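You operate a simulated robot arm through the tools that you are given. There is no shell and no other tool.

Carry out the task below with a simulated robot arm. There is one attempt and no reset: what you move stays moved.

TASK
Run the tester's motor at speed 2, switch off, clamp it in the vice.
Fine: switch the tester off before the motor comes out; it stands upright, the jaw closed on it. Set down upright: motor.

The check looks at the end state, three seconds after you hand in, the way a careful person would. Anything else that was tipped, shoved, dropped, spilled or broken makes it a failure.

THE ROBOT
A 7-joint arm with a two-finger parallel gripper, fixed in place. Base frame: the origin is on the floor under the middle of its stand, x ahead of it, y to its left, z up. Lengths are in mm, angles in rad, forces in N, time in s.
It reaches about 1479 mm from its shoulder. Its first joint turns from -2.897 to 2.897 rad. Payload 4.4 kg.
The TCP is the grasp point between the finger pads, 23 mm short of the fingertips. In the tool frame z runs along the fingers and y along their closing line. Largest opening 94 mm; finger width 38, thickness 10; the body of the gripper, 54 by 96 mm, starts 39 mm behind the TCP.
Orientation is that of the tool frame in the base frame, as a unit quaternion [x, y, z, w]. With the fingers straight down and closing along the base's y, the tool's x points along the base's -x, its y along +y and its z along -z.

THE INTERFACE
- The arm moves only by the tool servo_tool. Its argument "deltas" is a list of rows, each an object of numbers (a shift or turn left out is 0, a gripper value left out holds the last): "dx", "dy", "dz": the shift along the tool's x, y, z in mm; "ax", "ay", "az": the turn, a rotation vector about the tool's x, y, z in rad. In form: [{"dx": .., "dy": .., "dz": .., "ax": .., "ay": .., "az": ..}, ...]. A call has 1 to 20 rows; each row shifts and turns the commanded pose from where the row before left it, along the tool's axes as they then stand. "claw" is the closure in counts, from 0 (fully open) to 255 (shut), set as the call begins (left out, the last holds). Rows are played at 5 a second. More than 50 mm and 0.15 rad between two rows, or a gripper value outside its range, and nothing of the call is played. A pose out of reach is approached as far as the arm can. The call stops where the force on the tool passes 40 N (or 10 N more than at its start, if that is more) or the arm is blocked; 0.2 s more then pass. Each finger travels about 72 mm/s and halts on what it meets, pressing with about 23 N; the grip force reading is that of the motor and also rises with nothing between the fingers. The clock runs only during rows and for 0.2 s after the last one: add rows that do not move to give the fingers time. It gives the time, the measured TCP pose, the force on the tool (base axes), the opening and the grip force at its end, in the units of the frame above (readings bear some noise), with the torque about the TCP (base axes, N m) and any sound that the robot's microphone picked up.
- Cameras (640 x 400 px; columns grow to the right, rows downward): "scene" is fixed at [50, -650.3, 1453.8]; the picture's right is [0.79, -0.62, 0.00], its down [-0.18, -0.23, -0.95] and it looks along [0.59, 0.75, -0.30] (base axes); focal length 359 px, centre (320, 200). "wrist" rides on the gripper at [86, 16, -75] in the tool frame; the picture's right is [-0.18, 0.98, 0.00], its down [-0.58, -0.11, -0.81] and it looks along [-0.79, -0.15, 0.59] (tool axes); focal length 243 px, centre (320, 200). There is no depth. A picture from a camera that has moved, and an enlarged one, comes with that camera's place and axes in the base frame and with its lens.
- capture(camera): a new picture of that camera. It takes no simulated time.
- enlarge(camera, box): a new picture of the part [left, top, right, bottom] of that camera's present view, enlarged. It takes no simulated time.
- close_job(): hands the job in; it is judged then, once.

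Places have to be worked out from the pictures, the camera data and where the tool is seen. Open the gripper and draw the arm clear of the work before you hand the job in, unless the task says otherwise.

The tools are called after "Request:" as name(argument=value, ...) on one line, values as JSON. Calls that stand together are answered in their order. servo_tool: Moves the arm, as the interface text tells. Its arguments: {"type":"object","properties":{"deltas":{"type":"array"},"claw":{"type":"number"}},"required":["deltas"]} The other tools are called the same way: capture (camera) takes a picture; enlarge (camera, box) takes an enlarged picture of a part of a camera's view; close_job () hands the job in.

At the start:

```text
time_s: 0.0
tcp_pos: [725.9, 350.8, 1265.3]
orientation: [-0.001, 1.0, 0.0, 0.0]
wrist_force: [-0.5, 0.4, 0.5]
moment: [0.0, 0.01, 0.01]
grip_width: 94.1
grip_force: 0.1
```

scene: 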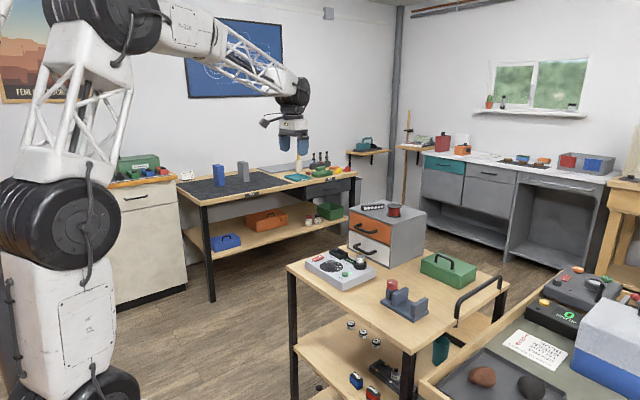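
wrist: 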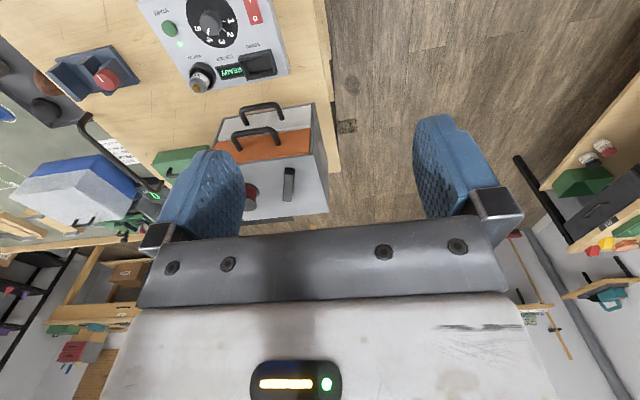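

I'll begin by looking closely at the cart with the tester and the vice, in both cameras.

Request:
enlarge(camera="scene", box=[280, 190, 500, 330])

Request:
enlarge(camera="wrist", box=[20, 0, 340, 200])

Request:
enlarge(camera="scene", box=[300, 240, 380, 290])

Request:
enlarge(camera="wrist", box=[130, 0, 290, 100])

```text
2.86 times, centred on (390, 260) of scene
camera zoom: at [50.0, -650.3, 1453.8], right [0.79, -0.62, 0.0], down [-0.18, -0.23, -0.95], along [0.59, 0.75, -0.3], focal length 1026 px, centre (120, 29)
```

zoom: 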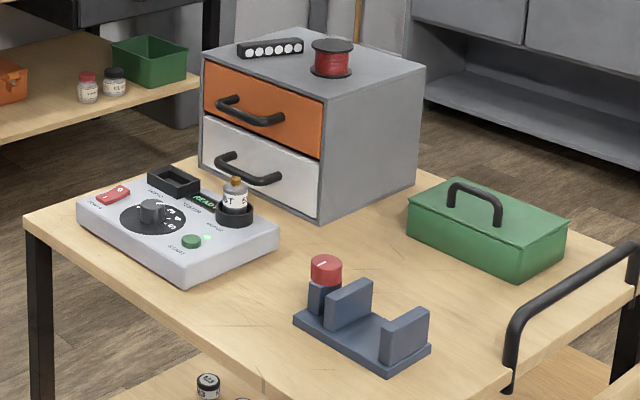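

```text
2.00 times, centred on (180, 100) of wrist
camera zoom: at [640.1, 367.0, 1339.4], right [0.18, 0.98, 0.0], down [0.58, -0.11, 0.81], along [0.79, -0.15, -0.59], focal length 485 px, centre (600, 400)
```

zoom: 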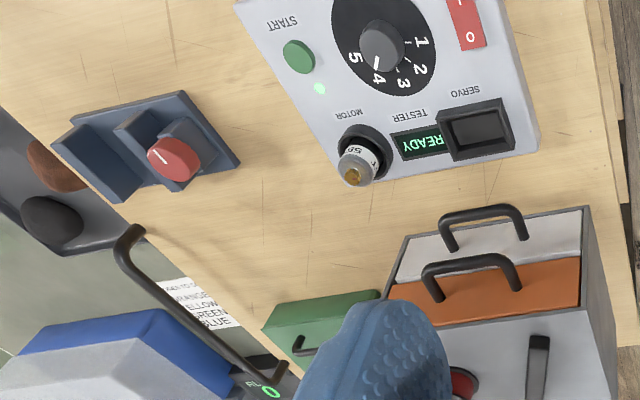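

```text
8.00 times, centred on (340, 265) of scene
camera zoom: at [50.0, -650.3, 1453.8], right [0.79, -0.62, 0.0], down [-0.18, -0.23, -0.95], along [0.59, 0.75, -0.3], focal length 2872 px, centre (160, -320)
```

zoom: 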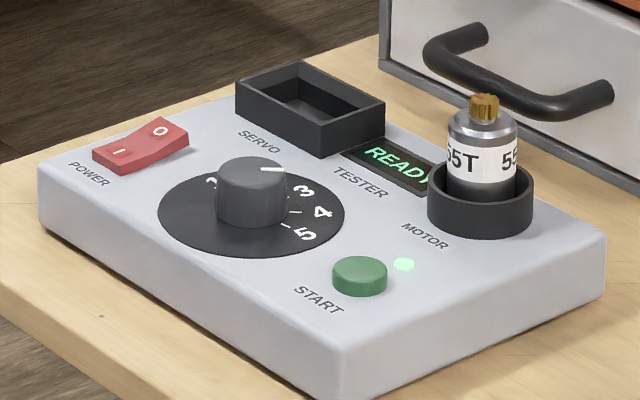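

```text
4.00 times, centred on (210, 50) of wrist
camera zoom: at [640.1, 367.0, 1339.4], right [0.18, 0.98, 0.0], down [0.58, -0.11, 0.81], along [0.79, -0.15, -0.59], focal length 970 px, centre (760, 800)
```

zoom: 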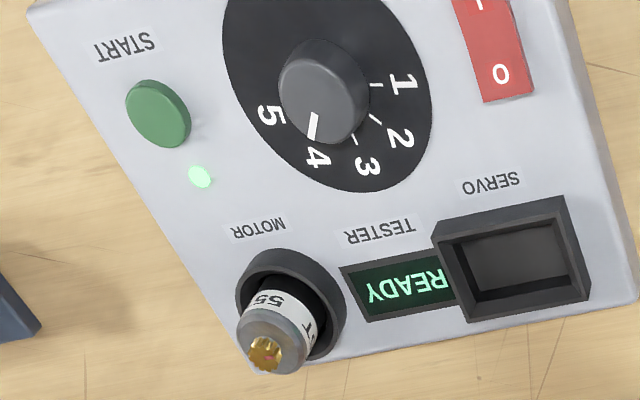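

The tester faces the robot: dial near (748,177,899), START near (745,107,890), motor near (822,117,935); its pointer seems to be at 4. The vice with a red knob is near (790,-50). I lower the arm toward the tester, staying well above it, to get a closer view.

Request:
servo_tool(deltas=[{"dx": 1, "dy": -28, "dz": 33}, {"dx": 1, "dy": -28, "dz": 33}, {"dx": 1, "dy": -28, "dz": 33}, {"dx": 1, "dy": -28, "dz": 33}, {"dx": 1, "dy": -28, "dz": 33}, {"dx": 1, "dy": -28, "dz": 33}, {}], claw=0)

Request:
capture(camera="wrist")

Request:
enlarge(camera="wrist", box=[160, 0, 480, 200])

```text
time_s: 1.6
tcp_pos: [721.6, 183.1, 1067.9]
orientation: [0.0, 1.0, 0.0, 0.0]
wrist_force: [0.3, 0.4, 0.4]
moment: [0.0, 0.0, -0.02]
grip_width: 94.2
grip_force: 0.1
```

```text
taken
camera wrist: at [635.2, 198.2, 1141.0], right [0.18, 0.98, 0.0], down [0.58, -0.11, 0.81], along [0.79, -0.15, -0.59], focal length 243 px, centre (320, 200)
```

wrist: 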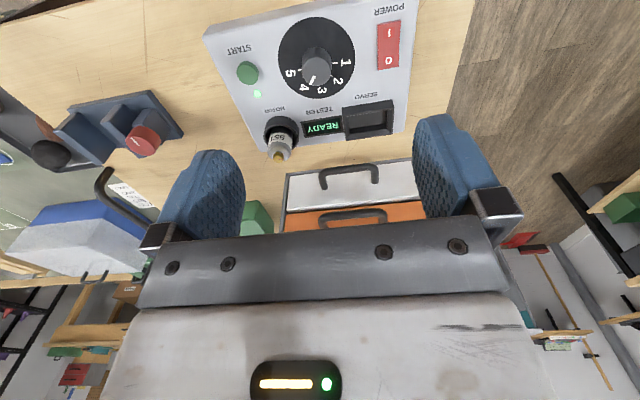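

```text
2.00 times, centred on (320, 100) of wrist
camera zoom: at [635.2, 198.2, 1141.0], right [0.18, 0.98, 0.0], down [0.58, -0.11, 0.81], along [0.79, -0.15, -0.59], focal length 485 px, centre (320, 400)
```

zoom: 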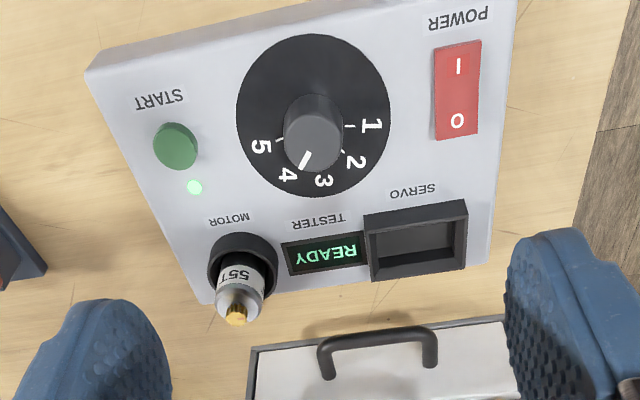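

The dial's numbers are 36° apart with 3 straight ahead (+x), and the pointer stands at 4; the display says READY. I now move sideways above the cart to inspect the vice.

Request:
servo_tool(deltas=[{"dy": -40}, {"dy": -40}, {"dy": -40}, {"dy": -40}, {"dy": -40}, {"dy": -30}, {}])

Request:
capture(camera="wrist")

Request:
enlarge(camera="wrist", box=[180, 0, 420, 150])

Request:
enlarge(camera="scene", box=[370, 265, 450, 315])

```text
time_s: 3.2
tcp_pos: [720.0, -45.2, 1067.4]
orientation: [0.0, 1.0, 0.0, 0.0]
wrist_force: [0.3, -0.4, 0.8]
moment: [0.01, 0.02, -0.02]
grip_width: 93.7
grip_force: 0.3
```

```text
taken
camera wrist: at [634.1, -29.8, 1140.8], right [0.18, 0.98, 0.0], down [0.58, -0.11, 0.81], along [0.79, -0.15, -0.59], focal length 243 px, centre (320, 200)
```

wrist: 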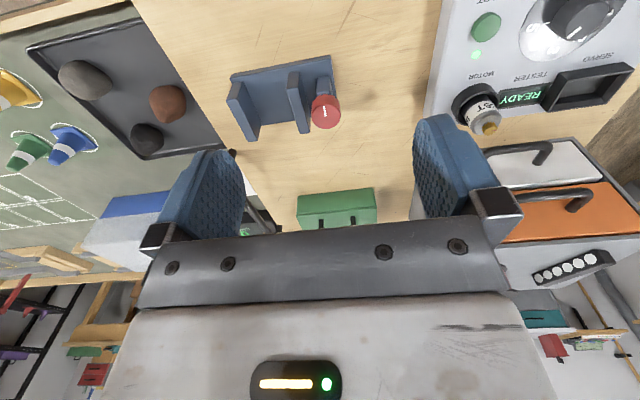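

```text
2.67 times, centred on (300, 75) of wrist
camera zoom: at [634.1, -29.8, 1140.8], right [0.18, 0.98, 0.0], down [0.58, -0.11, 0.81], along [0.79, -0.15, -0.59], focal length 647 px, centre (373, 533)
```

zoom: 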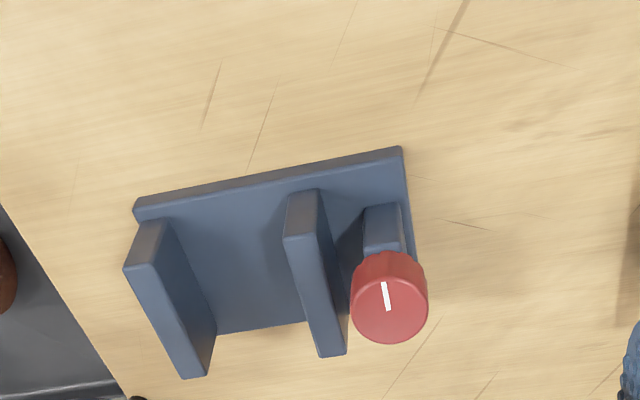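

```text
8.00 times, centred on (410, 290) of scene
camera zoom: at [50.0, -650.3, 1453.8], right [0.79, -0.62, 0.0], down [-0.18, -0.23, -0.95], along [0.59, 0.75, -0.3], focal length 2872 px, centre (-400, -520)
```

zoom: 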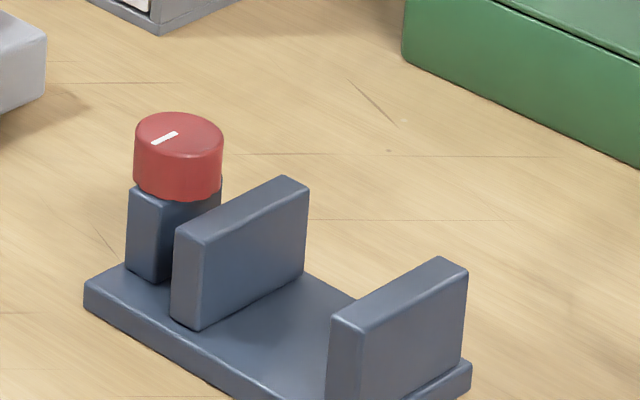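

The vice has two upright plates facing each other along y (the moving one is beside the red knob, the fixed one at the -y end). I zoom in more to get their exact edges.

Request:
enlarge(camera="wrist", box=[220, 50, 348, 130])

Request:
enlarge(camera="scene", box=[376, 274, 440, 324])

```text
5.00 times, centred on (284, 90) of wrist
camera zoom: at [634.1, -29.8, 1140.8], right [0.18, 0.98, 0.0], down [0.58, -0.11, 0.81], along [0.79, -0.15, -0.59], focal length 1213 px, centre (500, 750)
```

zoom: 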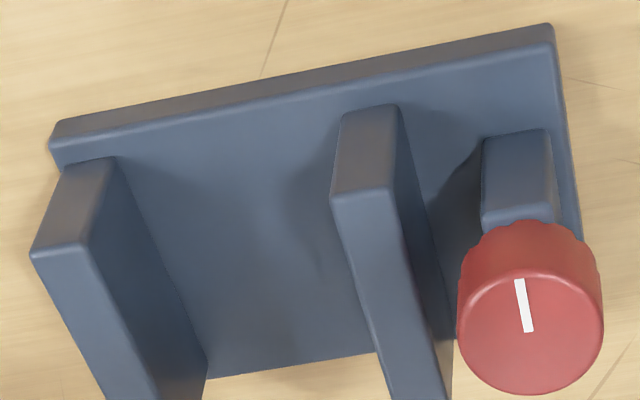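

```text
8.00 times, centred on (408, 299) of scene
camera zoom: at [50.0, -650.3, 1453.8], right [0.79, -0.62, 0.0], down [-0.18, -0.23, -0.95], along [0.59, 0.75, -0.3], focal length 2872 px, centre (-384, -592)
```

zoom: 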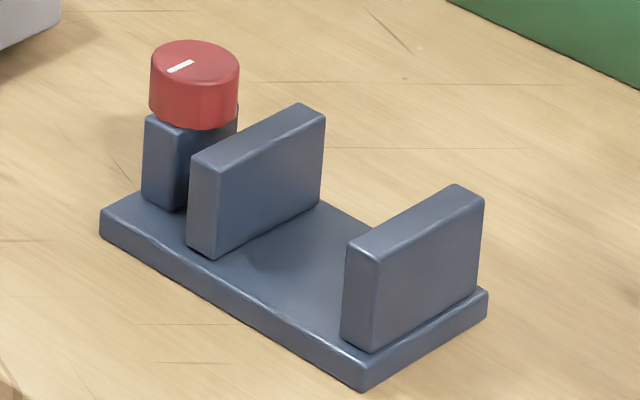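

The gap between the jaws is about 57 mm (y from -147 to -90, plates x 766–825). Now I move above the dial at about (748.5,174.5), narrowing the fingers to about 46 mm, to check alignment before going down.

Request:
servo_tool(deltas=[{"dx": -4.75, "dy": 36.6, "dz": 11.2}, {"dx": -4.75, "dy": 36.6, "dz": 11.2}, {"dx": -4.75, "dy": 36.6, "dz": 11.2}, {"dx": -4.75, "dy": 36.6, "dz": 11.2}, {"dx": -4.75, "dy": 36.6, "dz": 11.2}, {"dx": -4.75, "dy": 36.6, "dz": 11.2}, {}, {}], claw=130)

Request:
capture(camera="wrist")

Request:
enlarge(camera="scene", box=[280, 200, 400, 290])

Request:
enlarge(camera="wrist", box=[220, 0, 420, 125])

```text
time_s: 5.0
tcp_pos: [749.3, 173.3, 1002.7]
orientation: [0.0, 1.0, -0.001, 0.0]
wrist_force: [-0.2, -0.2, -0.6]
moment: [0.01, 0.02, 0.02]
grip_width: 46.0
grip_force: 0.1
```

```text
taken
camera wrist: at [662.1, 188.4, 1076.1], right [0.18, 0.98, 0.0], down [0.58, -0.11, 0.81], along [0.79, -0.15, -0.59], focal length 243 px, centre (320, 200)
```

wrist: 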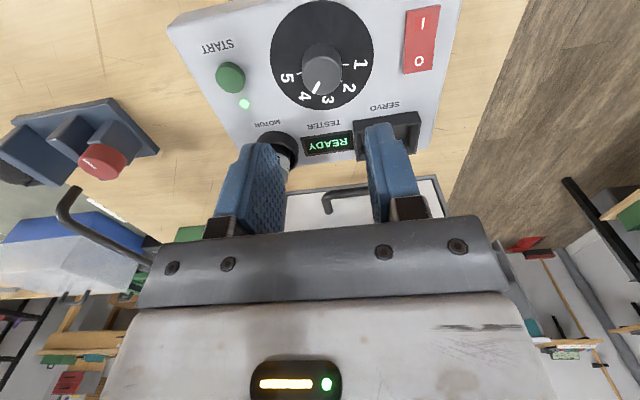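

```text
4.44 times, centred on (340, 245) of scene
camera zoom: at [50.0, -650.3, 1453.8], right [0.79, -0.62, 0.0], down [-0.18, -0.23, -0.95], along [0.59, 0.75, -0.3], focal length 1595 px, centre (231, 0)
```

zoom: 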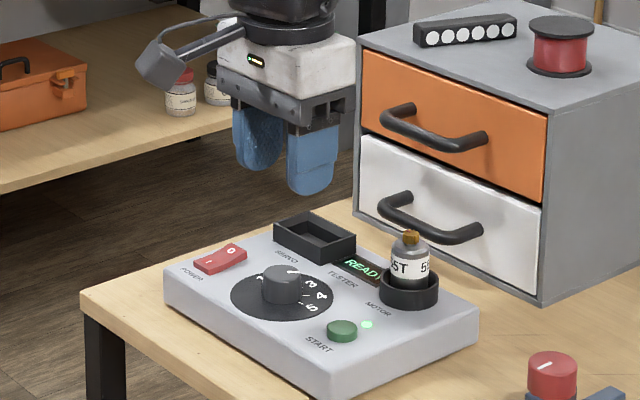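

```text
3.20 times, centred on (320, 62) of wrist
camera zoom: at [662.1, 188.4, 1076.1], right [0.18, 0.98, 0.0], down [0.58, -0.11, 0.81], along [0.79, -0.15, -0.59], focal length 776 px, centre (320, 640)
```

zoom: 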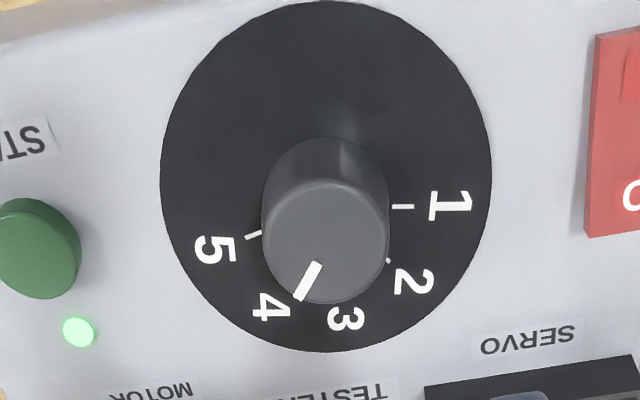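

The tool is centred over the dial knob within about 1 mm. I turn the tool by -30° about the vertical (so that the later 72° turn is centred) and come down to straddle the knob, fingertips a few mm above the panel.

Request:
servo_tool(deltas=[{"az": 0.131}, {"az": 0.131}, {"az": 0.131}, {"az": 0.131}, {"dz": 30}, {"dz": 30}, {"dz": 20}, {"dz": 8}, {}])

Request:
capture(camera="wrist")

Request:
enlarge(camera="scene", box=[290, 225, 386, 285])

```text
time_s: 7.0
tcp_pos: [746.9, 173.4, 914.5]
orientation: [0.259, 0.966, 0.0, 0.0]
wrist_force: [-0.3, 0.1, 0.3]
moment: [0.0, 0.01, 0.02]
grip_width: 46.1
grip_force: 0.2
```

```text
taken
camera wrist: at [682.1, 230.5, 987.3], right [0.65, 0.76, 0.0], down [0.45, -0.39, 0.81], along [0.61, -0.53, -0.59], focal length 243 px, centre (320, 200)
```

wrist: 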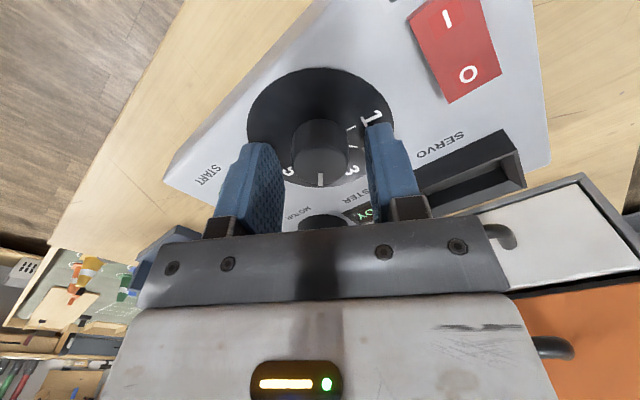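

```text
6.67 times, centred on (338, 255) of scene
camera zoom: at [50.0, -650.3, 1453.8], right [0.79, -0.62, 0.0], down [-0.18, -0.23, -0.95], along [0.59, 0.75, -0.3], focal length 2393 px, centre (200, -167)
```

zoom: 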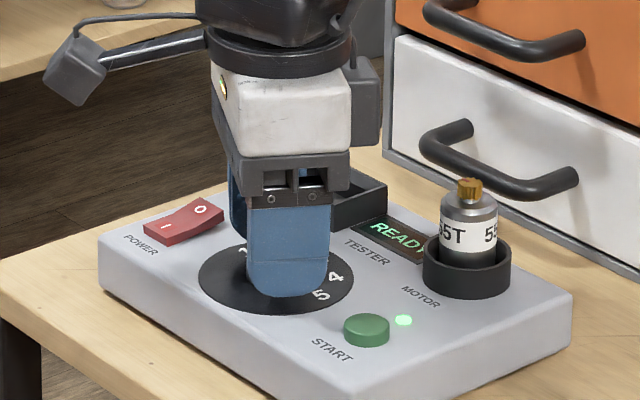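

The fingers straddle the knob cleanly, just above the disc. I close on it.

Request:
servo_tool(deltas=[{}, {}, {}], claw=255)

Request:
capture(camera="wrist")

```text
time_s: 7.8
tcp_pos: [748.6, 173.7, 912.9]
orientation: [0.259, 0.966, -0.001, 0.0]
wrist_force: [2.3, 0.4, 0.0]
moment: [0.06, -0.06, 0.0]
grip_width: 28.4
grip_force: 23.1
```

```text
taken
camera wrist: at [682.1, 230.5, 987.4], right [0.65, 0.76, 0.0], down [0.45, -0.39, 0.81], along [0.61, -0.53, -0.59], focal length 243 px, centre (320, 200)
```

wrist: 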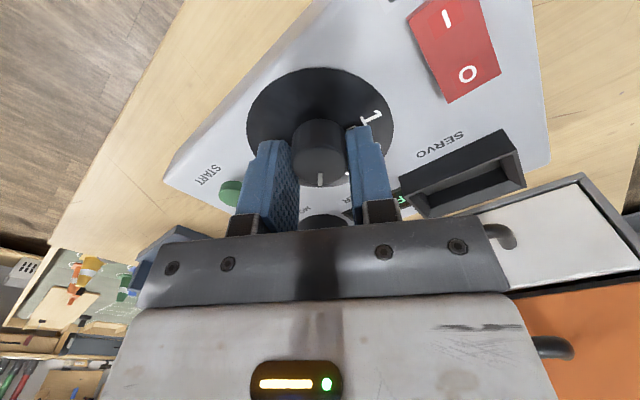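

The knob (28 mm) is held with little side force, so I am centred. I turn it 72° counter-clockwise (seen from above) from 4 to 2.

Request:
servo_tool(deltas=[{"az": -0.1047}, {"az": -0.1047}, {"az": -0.1047}, {"az": -0.1047}, {"az": -0.1047}, {"az": -0.1047}, {"az": -0.1047}, {"az": -0.1047}, {"az": -0.1047}, {"az": -0.1047}, {"az": -0.1047}, {"az": -0.1047}, {}, {}])

Request:
capture(camera="wrist")

Request:
enlarge(camera="scene", box=[290, 225, 386, 285])

```text
time_s: 10.8
tcp_pos: [749.4, 173.0, 913.5]
orientation: [-0.358, 0.934, 0.0, -0.001]
wrist_force: [10.5, 0.9, 4.9]
moment: [0.12, -0.37, 0.03]
grip_width: 28.7
grip_force: 22.5
```

```text
taken
camera wrist: at [673.9, 126.6, 986.7], right [-0.52, 0.85, 0.0], down [0.51, 0.31, 0.81], along [0.69, 0.42, -0.59], focal length 243 px, centre (320, 200)
```

wrist: 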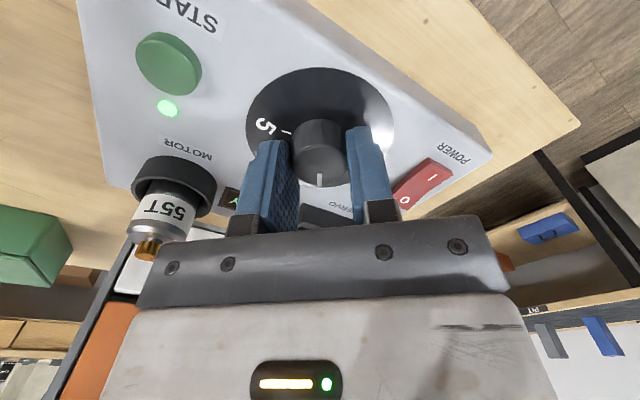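

```text
6.67 times, centred on (338, 255) of scene
camera zoom: at [50.0, -650.3, 1453.8], right [0.79, -0.62, 0.0], down [-0.18, -0.23, -0.95], along [0.59, 0.75, -0.3], focal length 2393 px, centre (200, -167)
```

zoom: 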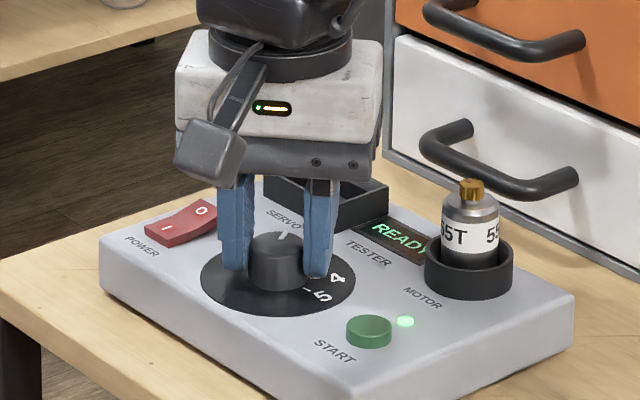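

The pointer on the knob now points toward where 2 is; a 10 N side load built up, so I release the knob gently and lift to look at it.

Request:
servo_tool(deltas=[{}, {}, {"dz": -20}, {"dz": -30}, {"dz": -40}, {}], claw=130)

Request:
capture(camera="wrist")

Request:
enlarge(camera="scene", box=[290, 225, 386, 285])

Request:
enlarge(camera="wrist", box=[220, 0, 420, 125])

```text
time_s: 12.2
tcp_pos: [747.4, 174.0, 1002.7]
orientation: [-0.358, 0.934, 0.0, 0.0]
wrist_force: [0.3, -0.9, -0.4]
moment: [0.0, 0.0, 0.0]
grip_width: 46.0
grip_force: 0.0
```

```text
taken
camera wrist: at [672.7, 127.4, 1076.4], right [-0.52, 0.85, 0.0], down [0.51, 0.31, 0.81], along [0.69, 0.42, -0.59], focal length 243 px, centre (320, 200)
```

wrist: 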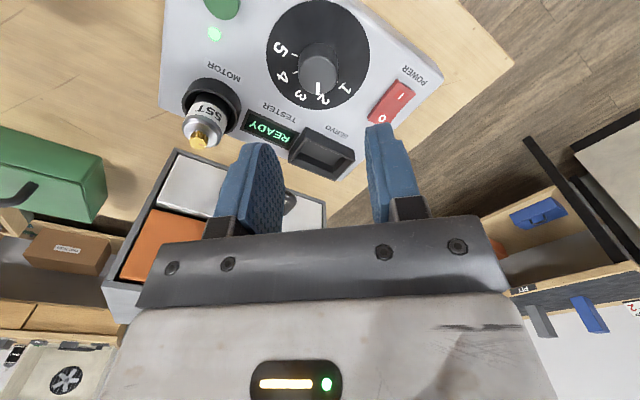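

```text
6.67 times, centred on (338, 255) of scene
camera zoom: at [50.0, -650.3, 1453.8], right [0.79, -0.62, 0.0], down [-0.18, -0.23, -0.95], along [0.59, 0.75, -0.3], focal length 2393 px, centre (200, -167)
```

zoom: 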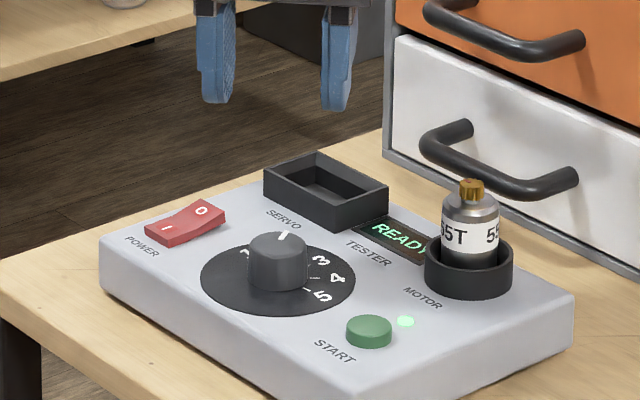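

```text
3.20 times, centred on (320, 62) of wrist
camera zoom: at [672.7, 127.4, 1076.4], right [-0.52, 0.85, 0.0], down [0.51, 0.31, 0.81], along [0.69, 0.42, -0.59], focal length 776 px, centre (320, 640)
```

zoom: 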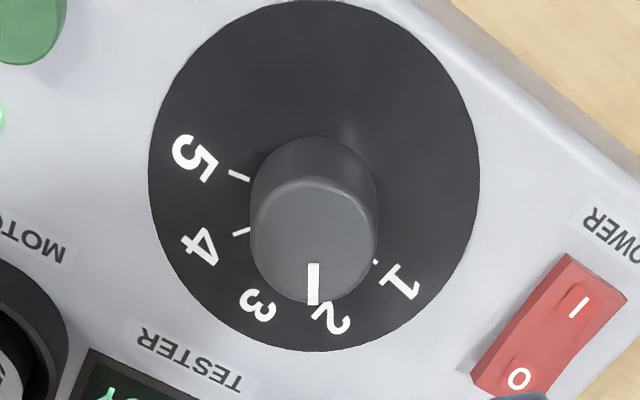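

The pointer now sits about 4–5° short of the "2" mark. I go back down, re-centred by about 1.4 mm, and give it that small extra turn.

Request:
servo_tool(deltas=[{"dy": -1.4, "dz": 30}, {"dz": 30}, {"dz": 20}, {"dz": 8}, {}])

Request:
servo_tool(deltas=[{}, {}, {}, {"az": -0.04}, {"az": -0.045}, {}], claw=255)

Request:
servo_tool(deltas=[{}, {}, {"dz": -20}, {"dz": -30}, {"dz": -40}, {}], claw=130)

Request:
enlarge(camera="scene", box=[290, 225, 386, 285])

Request:
enlarge(camera="wrist", box=[220, 0, 420, 125])

```text
time_s: 13.4
tcp_pos: [749.6, 171.4, 914.5]
orientation: [-0.358, 0.934, 0.0, -0.001]
wrist_force: [0.0, 0.1, -0.2]
moment: [-0.01, 0.01, 0.04]
grip_width: 46.2
grip_force: 0.1
```

```text
time_s: 14.8
tcp_pos: [749.2, 171.7, 915.3]
orientation: [-0.398, 0.918, 0.0, 0.0]
wrist_force: [-7.4, -1.9, 1.1]
moment: [-0.11, 0.24, 0.0]
grip_width: 28.4
grip_force: 23.2
```

```text
time_s: 16.2
tcp_pos: [748.1, 172.8, 1004.8]
orientation: [-0.398, 0.918, 0.0, 0.0]
wrist_force: [-0.5, -0.6, 0.2]
moment: [-0.01, 0.04, 0.02]
grip_width: 46.0
grip_force: 0.2
```

```text
6.67 times, centred on (338, 255) of scene
camera zoom: at [50.0, -650.3, 1453.8], right [0.79, -0.62, 0.0], down [-0.18, -0.23, -0.95], along [0.59, 0.75, -0.3], focal length 2393 px, centre (200, -167)
```

zoom: 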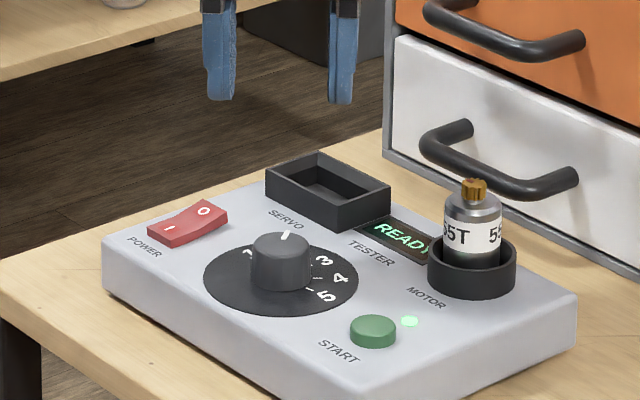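

```text
3.20 times, centred on (320, 62) of wrist
camera zoom: at [678.2, 119.8, 1079.1], right [-0.59, 0.81, 0.0], down [0.48, 0.35, 0.81], along [0.65, 0.48, -0.59], focal length 776 px, centre (320, 640)
```

zoom: 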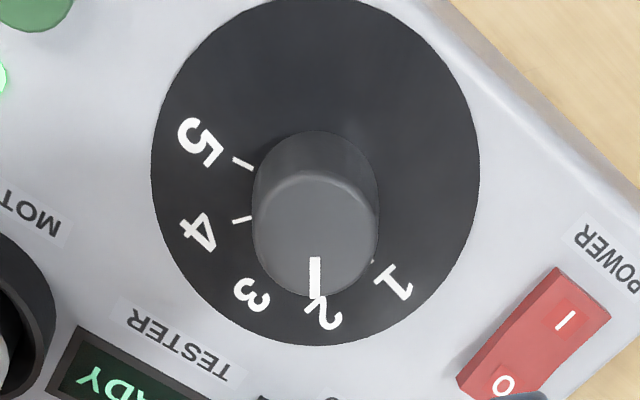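

The pointer is now right at 2 (tester has only crept ~2 mm). Next I square the tool up again, close the fingers and move over START, staying well above the motor, and take a look.

Request:
servo_tool(deltas=[{"az": 0.1362}, {"az": 0.1362}, {"az": 0.1362}, {"az": 0.1362}, {"az": 0.1362}, {"az": 0.1362}, {"dx": 2, "dy": -35}, {"dx": 2, "dy": -35}, {}], claw=255)

Request:
capture(camera="wrist")

Request:
enlarge(camera="wrist", box=[220, 0, 420, 125])

Request:
enlarge(camera="scene", box=[300, 210, 396, 285])

```text
time_s: 18.2
tcp_pos: [744.2, 103.0, 1004.3]
orientation: [0.0, 1.0, 0.0, -0.001]
wrist_force: [0.4, 0.3, -0.1]
moment: [0.0, -0.02, 0.04]
grip_width: 0.0
grip_force: 23.0
```

```text
taken
camera wrist: at [658.6, 118.1, 1078.5], right [0.18, 0.98, 0.0], down [0.58, -0.11, 0.81], along [0.79, -0.15, -0.59], focal length 243 px, centre (320, 200)
```

wrist: 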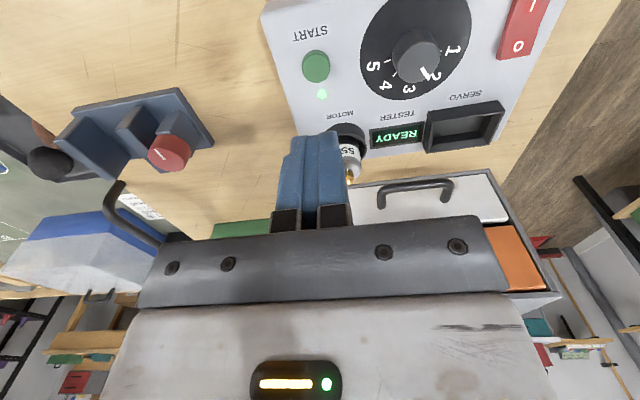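

```text
3.20 times, centred on (320, 62) of wrist
camera zoom: at [658.6, 118.1, 1078.5], right [0.18, 0.98, 0.0], down [0.58, -0.11, 0.81], along [0.79, -0.15, -0.59], focal length 776 px, centre (320, 640)
```

zoom: 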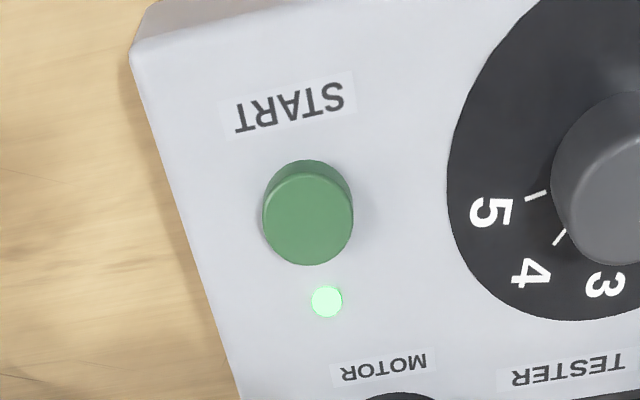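

```text
5.33 times, centred on (348, 248) of scene
camera zoom: at [50.0, -650.3, 1453.8], right [0.79, -0.62, 0.0], down [-0.18, -0.23, -0.95], along [0.59, 0.75, -0.3], focal length 1914 px, centre (171, -53)
```

zoom: 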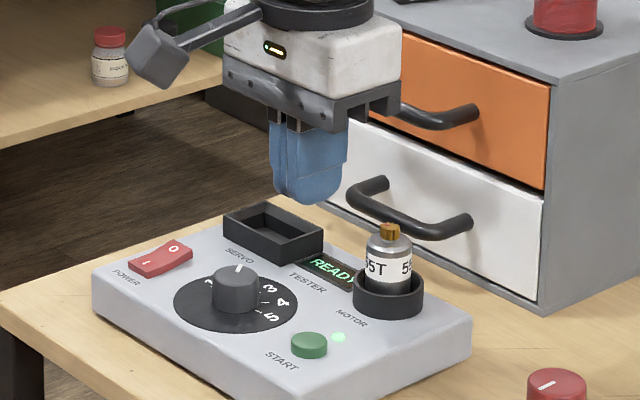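

START's top centre is at about (745,99.5,891); the closed fingers are 3 mm too far left. I shift over and descend until just above the button.

Request:
servo_tool(deltas=[{"dy": -2.8, "dz": 30}, {"dz": 30}, {"dz": 16}, {"dz": 6}, {}])

Request:
enlarge(camera="scene", box=[310, 230, 390, 280])

Request:
capture(camera="wrist")

```text
time_s: 19.4
tcp_pos: [745.7, 99.1, 921.4]
orientation: [0.0, 1.0, 0.001, 0.0]
wrist_force: [0.2, -0.4, 0.3]
moment: [0.0, -0.03, 0.02]
grip_width: 0.1
grip_force: 23.4
```

```text
8.00 times, centred on (350, 255) of scene
camera zoom: at [50.0, -650.3, 1453.8], right [0.79, -0.62, 0.0], down [-0.18, -0.23, -0.95], along [0.59, 0.75, -0.3], focal length 2872 px, centre (80, -240)
```

zoom: 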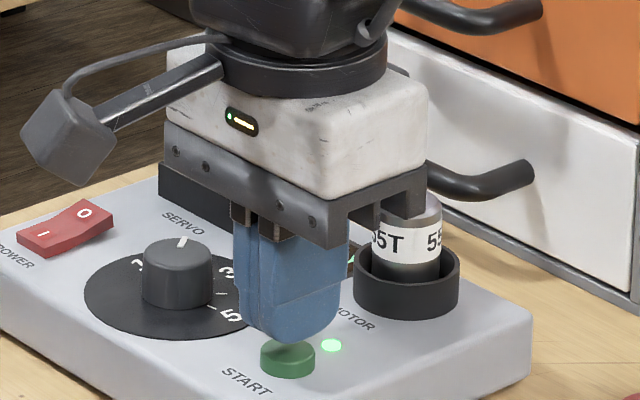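

```text
taken
camera wrist: at [660.1, 114.7, 995.4], right [0.18, 0.98, 0.0], down [0.58, -0.11, 0.81], along [0.79, -0.15, -0.59], focal length 243 px, centre (320, 200)
```

wrist: 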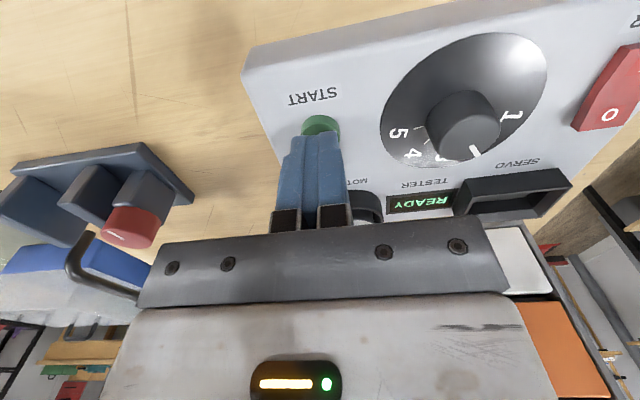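

The tips are a few mm above START and centred on it. I press down slowly.

Request:
servo_tool(deltas=[{"dz": 2}, {"dz": 2}, {"dz": 2}, {"dz": 2}, {"dz": 1.5}, {}])

Request:
capture(camera="wrist")

Request:
enlarge(camera="scene", box=[310, 230, 390, 280])

```text
time_s: 20.8
tcp_pos: [746.1, 99.9, 913.8]
orientation: [0.0, 1.0, 0.0, -0.001]
wrist_force: [-0.8, -0.1, 0.5]
moment: [0.03, -0.02, -0.03]
grip_width: 0.1
grip_force: 23.1
```

```text
taken
camera wrist: at [659.6, 114.7, 986.8], right [0.18, 0.98, 0.0], down [0.58, -0.11, 0.81], along [0.79, -0.15, -0.59], focal length 243 px, centre (320, 200)
```

wrist: 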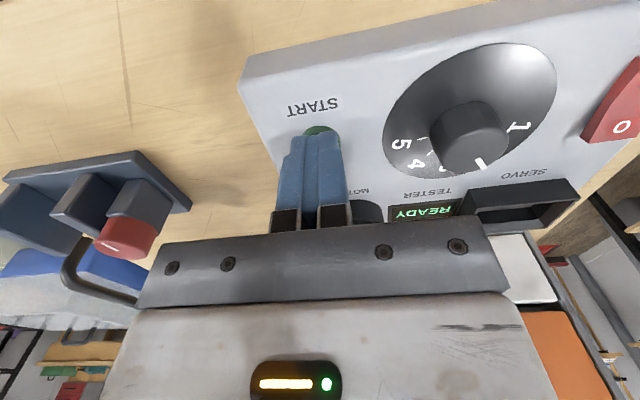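

```text
8.00 times, centred on (350, 255) of scene
camera zoom: at [50.0, -650.3, 1453.8], right [0.79, -0.62, 0.0], down [-0.18, -0.23, -0.95], along [0.59, 0.75, -0.3], focal length 2872 px, centre (80, -240)
```

zoom: 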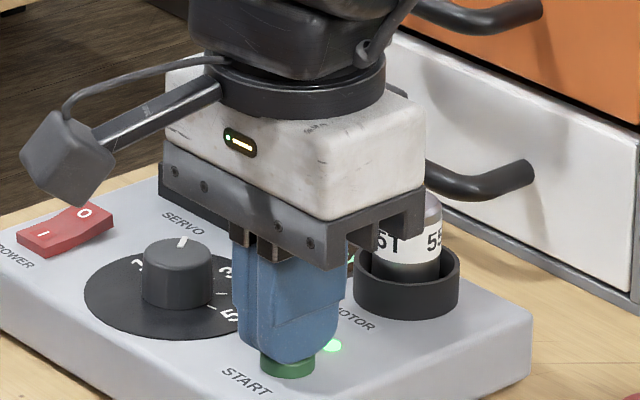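

Not yet in contact (no force, still READY). I continue pressing in small steps.

Request:
servo_tool(deltas=[{"dz": 1.5}, {"dz": 1.5}, {"dz": 1.5}, {"dz": 1.5}, {}])

Request:
capture(camera="wrist")

Request:
enlarge(camera="scene", box=[310, 230, 390, 280])

```text
time_s: 22.0
tcp_pos: [745.4, 98.5, 908.1]
orientation: [0.0, 1.0, -0.001, -0.001]
wrist_force: [-3.9, -1.2, 15.0]
moment: [-0.05, 0.09, 0.01]
grip_width: 0.0
grip_force: 23.1
heard: click
```

```text
taken
camera wrist: at [659.7, 114.6, 980.9], right [0.18, 0.98, 0.0], down [0.58, -0.11, 0.81], along [0.79, -0.15, -0.59], focal length 243 px, centre (320, 200)
```

wrist: 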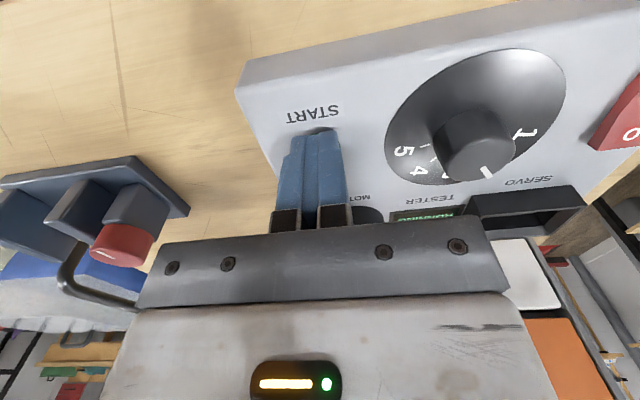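

```text
8.00 times, centred on (350, 255) of scene
camera zoom: at [50.0, -650.3, 1453.8], right [0.79, -0.62, 0.0], down [-0.18, -0.23, -0.95], along [0.59, 0.75, -0.3], focal length 2872 px, centre (80, -240)
```

zoom: 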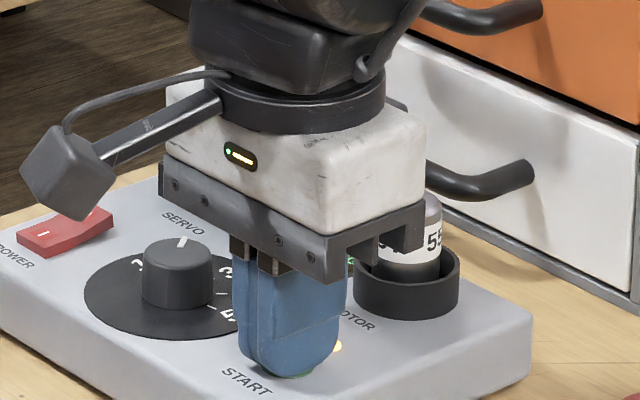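

A click, and the display changed to RUNNING. I lift straight up and look at the display.

Request:
servo_tool(deltas=[{"dz": -6}, {"dz": -24}, {"dz": -30}, {"dz": -34}, {}, {}, {}, {}, {}])

Request:
capture(camera="wrist")

Request:
enlarge(camera="wrist", box=[280, 0, 540, 160])

Request:
enlarge(camera="scene", box=[300, 230, 396, 290])

```text
time_s: 24.0
tcp_pos: [747.2, 100.0, 998.9]
orientation: [0.0, 1.0, 0.0, 0.0]
wrist_force: [0.2, -0.6, -0.5]
moment: [-0.01, -0.01, 0.01]
grip_width: 0.0
grip_force: 22.7
```

```text
taken
camera wrist: at [660.8, 115.1, 1073.9], right [0.18, 0.98, 0.0], down [0.58, -0.11, 0.81], along [0.79, -0.15, -0.59], focal length 243 px, centre (320, 200)
```

wrist: 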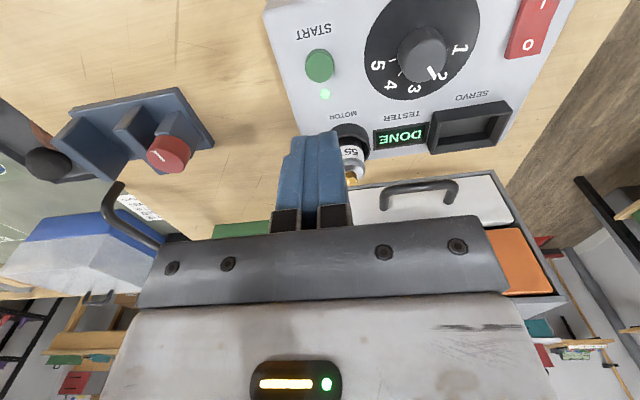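

```text
2.46 times, centred on (410, 80) of wrist
camera zoom: at [660.8, 115.1, 1073.9], right [0.18, 0.98, 0.0], down [0.58, -0.11, 0.81], along [0.79, -0.15, -0.59], focal length 597 px, centre (98, 495)
```

zoom: 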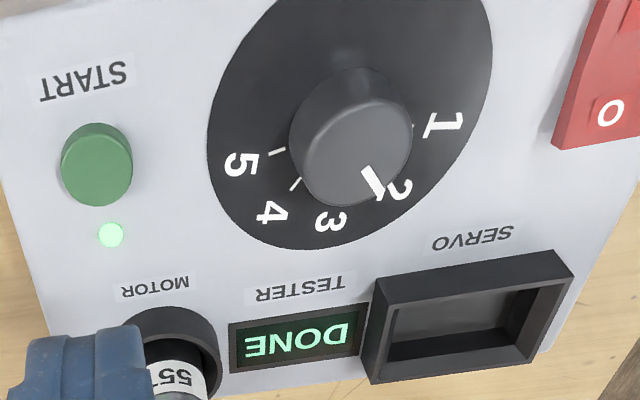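

```text
6.67 times, centred on (348, 260) of scene
camera zoom: at [50.0, -650.3, 1453.8], right [0.79, -0.62, 0.0], down [-0.18, -0.23, -0.95], along [0.59, 0.75, -0.3], focal length 2393 px, centre (133, -200)
```

zoom: 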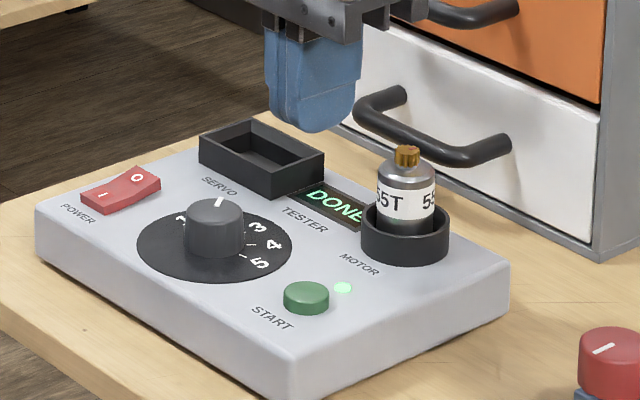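

The display says DONE: speed 2 run completed. Next I move over the rocker's raised "0" end (about (760,243)) and turn the tool 90° so the closed fingers' thin side lies along x, away from the SERVO box.

Request:
servo_tool(deltas=[{"dx": -3.8, "dy": 36}, {"dx": -3.8, "dy": 36}, {"dx": -3.8, "dy": 36}, {"dx": -3.8, "dy": 35.5}, {"az": -0.1309}, {"az": -0.1309}, {"az": -0.1309}, {"az": -0.1309}, {"az": -0.1309}, {"az": -0.1309}, {"az": -0.1309}, {"az": -0.1309}, {"az": -0.1309}, {"az": -0.1309}, {"az": -0.1309}, {"az": -0.1309}, {}])

Request:
capture(camera="wrist")

Request:
enlarge(camera="wrist", box=[240, 20, 400, 120])

Request:
enlarge(camera="scene", box=[290, 220, 370, 280])

```text
time_s: 27.6
tcp_pos: [761.6, 242.8, 1000.3]
orientation: [0.708, -0.707, 0.0, 0.0]
wrist_force: [-0.2, 0.2, 0.2]
moment: [0.0, 0.0, 0.03]
grip_width: 0.1
grip_force: 23.2
```

```text
taken
camera wrist: at [745.6, 155.7, 1074.2], right [-0.98, 0.18, 0.0], down [0.11, 0.58, 0.81], along [0.15, 0.79, -0.59], focal length 243 px, centre (320, 200)
```

wrist: 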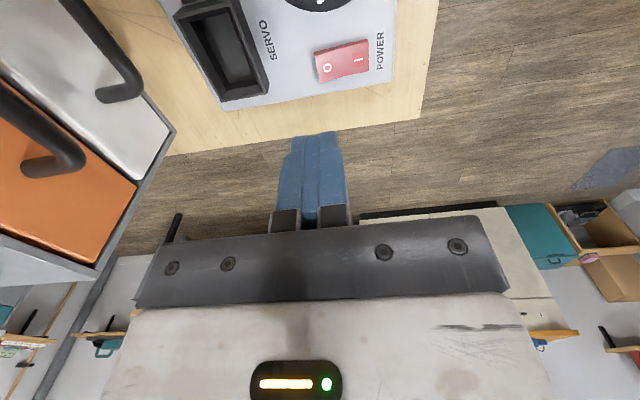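

```text
4.00 times, centred on (320, 70) of wrist
camera zoom: at [745.6, 155.7, 1074.2], right [-0.98, 0.18, 0.0], down [0.11, 0.58, 0.81], along [0.15, 0.79, -0.59], focal length 970 px, centre (320, 720)
```

zoom: 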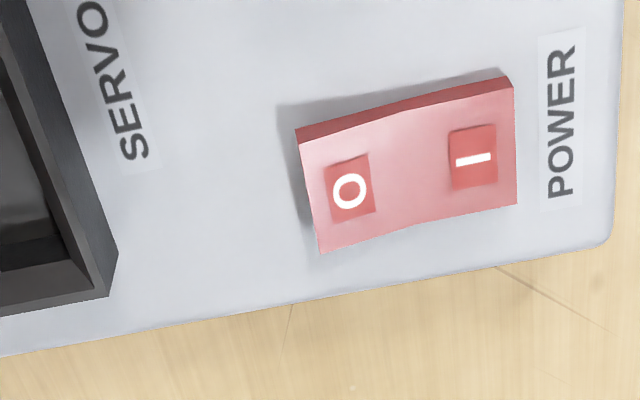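

```text
6.67 times, centred on (330, 250) of scene
camera zoom: at [50.0, -650.3, 1453.8], right [0.79, -0.62, 0.0], down [-0.18, -0.23, -0.95], along [0.59, 0.75, -0.3], focal length 2393 px, centre (253, -133)
```

zoom: 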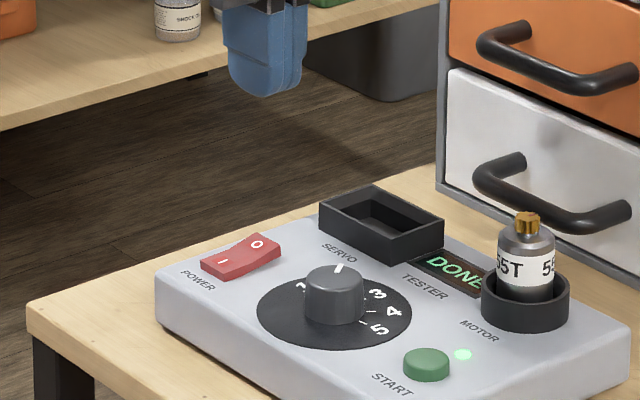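

The rocker's raised end is at x≈763.6, y≈242. I shift 2.5 mm toward +x, descend to just above, and then press slowly.

Request:
servo_tool(deltas=[{"dy": -2.5, "dx": -0.7, "dz": 30}, {"dz": 30}, {"dz": 18}, {}])

Request:
capture(camera="wrist")

Request:
enlarge(camera="scene", box=[290, 220, 370, 280])

```text
time_s: 28.6
tcp_pos: [764.5, 243.0, 922.4]
orientation: [-0.707, 0.707, 0.0, 0.0]
wrist_force: [-0.2, -0.1, 0.0]
moment: [0.0, 0.04, -0.04]
grip_width: 0.0
grip_force: 23.5
```

```text
taken
camera wrist: at [749.2, 156.3, 995.6], right [-0.98, 0.18, 0.0], down [0.11, 0.58, 0.81], along [0.15, 0.79, -0.59], focal length 243 px, centre (320, 200)
```

wrist: 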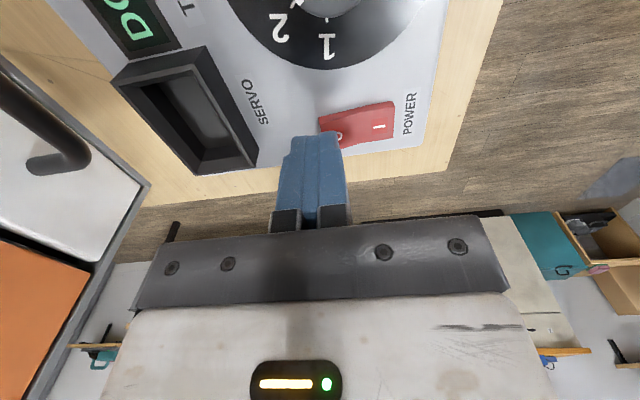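

```text
6.67 times, centred on (330, 250) of scene
camera zoom: at [50.0, -650.3, 1453.8], right [0.79, -0.62, 0.0], down [-0.18, -0.23, -0.95], along [0.59, 0.75, -0.3], focal length 2393 px, centre (253, -133)
```

zoom: 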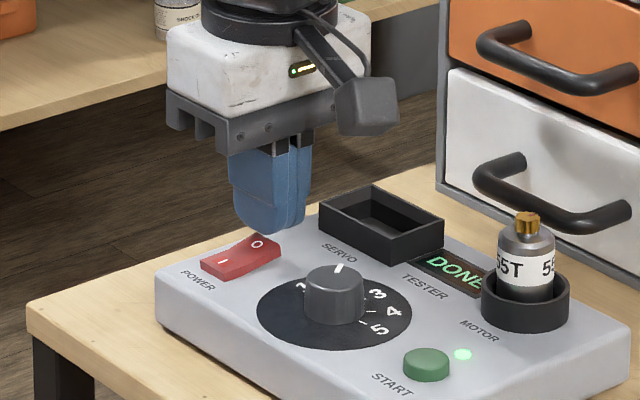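

The closed fingers sit over the raised "0" end. I press down in small steps.

Request:
servo_tool(deltas=[{"dz": 1.5}, {"dz": 1.5}, {"dz": 1.5}, {"dz": 1.5}, {"dz": 1.5}, {"dz": 1.5}, {}])

Request:
enlarge(camera="scene", box=[290, 220, 370, 280])

```text
time_s: 30.2
tcp_pos: [764.2, 243.3, 913.6]
orientation: [-0.707, 0.707, 0.0, 0.0]
wrist_force: [-0.1, 0.7, 0.0]
moment: [0.0, 0.03, 0.01]
grip_width: 0.1
grip_force: 23.4
```

```text
6.67 times, centred on (330, 250) of scene
camera zoom: at [50.0, -650.3, 1453.8], right [0.79, -0.62, 0.0], down [-0.18, -0.23, -0.95], along [0.59, 0.75, -0.3], focal length 2393 px, centre (253, -133)
```

zoom: 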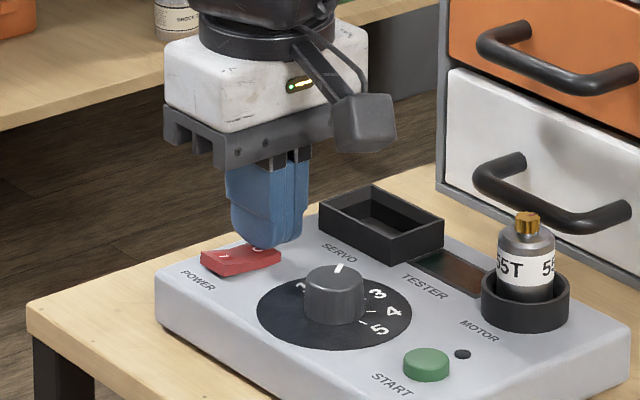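

The display and LED have gone dark, so the tester is off. I lift straight up and verify the rocker.

Request:
servo_tool(deltas=[{"dz": -10}, {"dz": -30}, {"dz": -45}, {}])

Request:
enlarge(camera="wrist", box=[240, 20, 400, 120])

Request:
enlarge(camera="scene", box=[300, 230, 396, 290])

```text
time_s: 31.2
tcp_pos: [763.1, 243.2, 999.3]
orientation: [-0.707, 0.707, 0.0, 0.001]
wrist_force: [-0.1, 0.8, 0.2]
moment: [0.03, -0.03, 0.0]
grip_width: 0.0
grip_force: 23.0
```

```text
4.00 times, centred on (320, 70) of wrist
camera zoom: at [748.3, 155.2, 1073.1], right [-0.98, 0.18, 0.0], down [0.11, 0.58, 0.81], along [0.15, 0.79, -0.59], focal length 970 px, centre (320, 720)
```

zoom: 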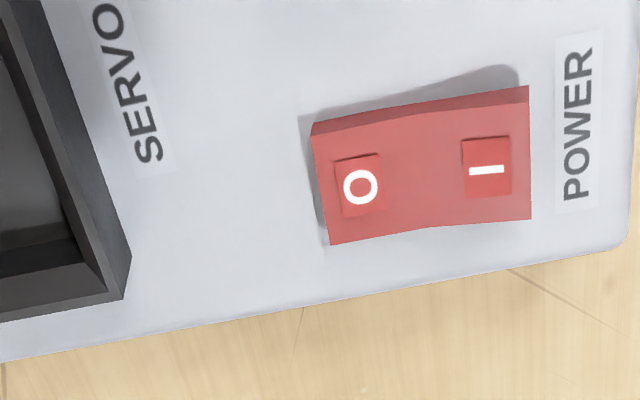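

```text
6.67 times, centred on (348, 260) of scene
camera zoom: at [50.0, -650.3, 1453.8], right [0.79, -0.62, 0.0], down [-0.18, -0.23, -0.95], along [0.59, 0.75, -0.3], focal length 2393 px, centre (133, -200)
```

zoom: 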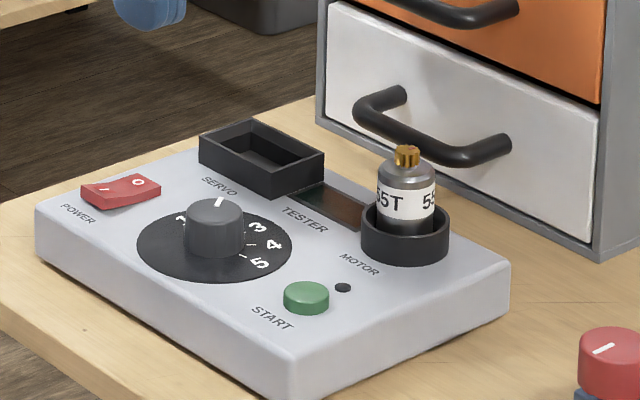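

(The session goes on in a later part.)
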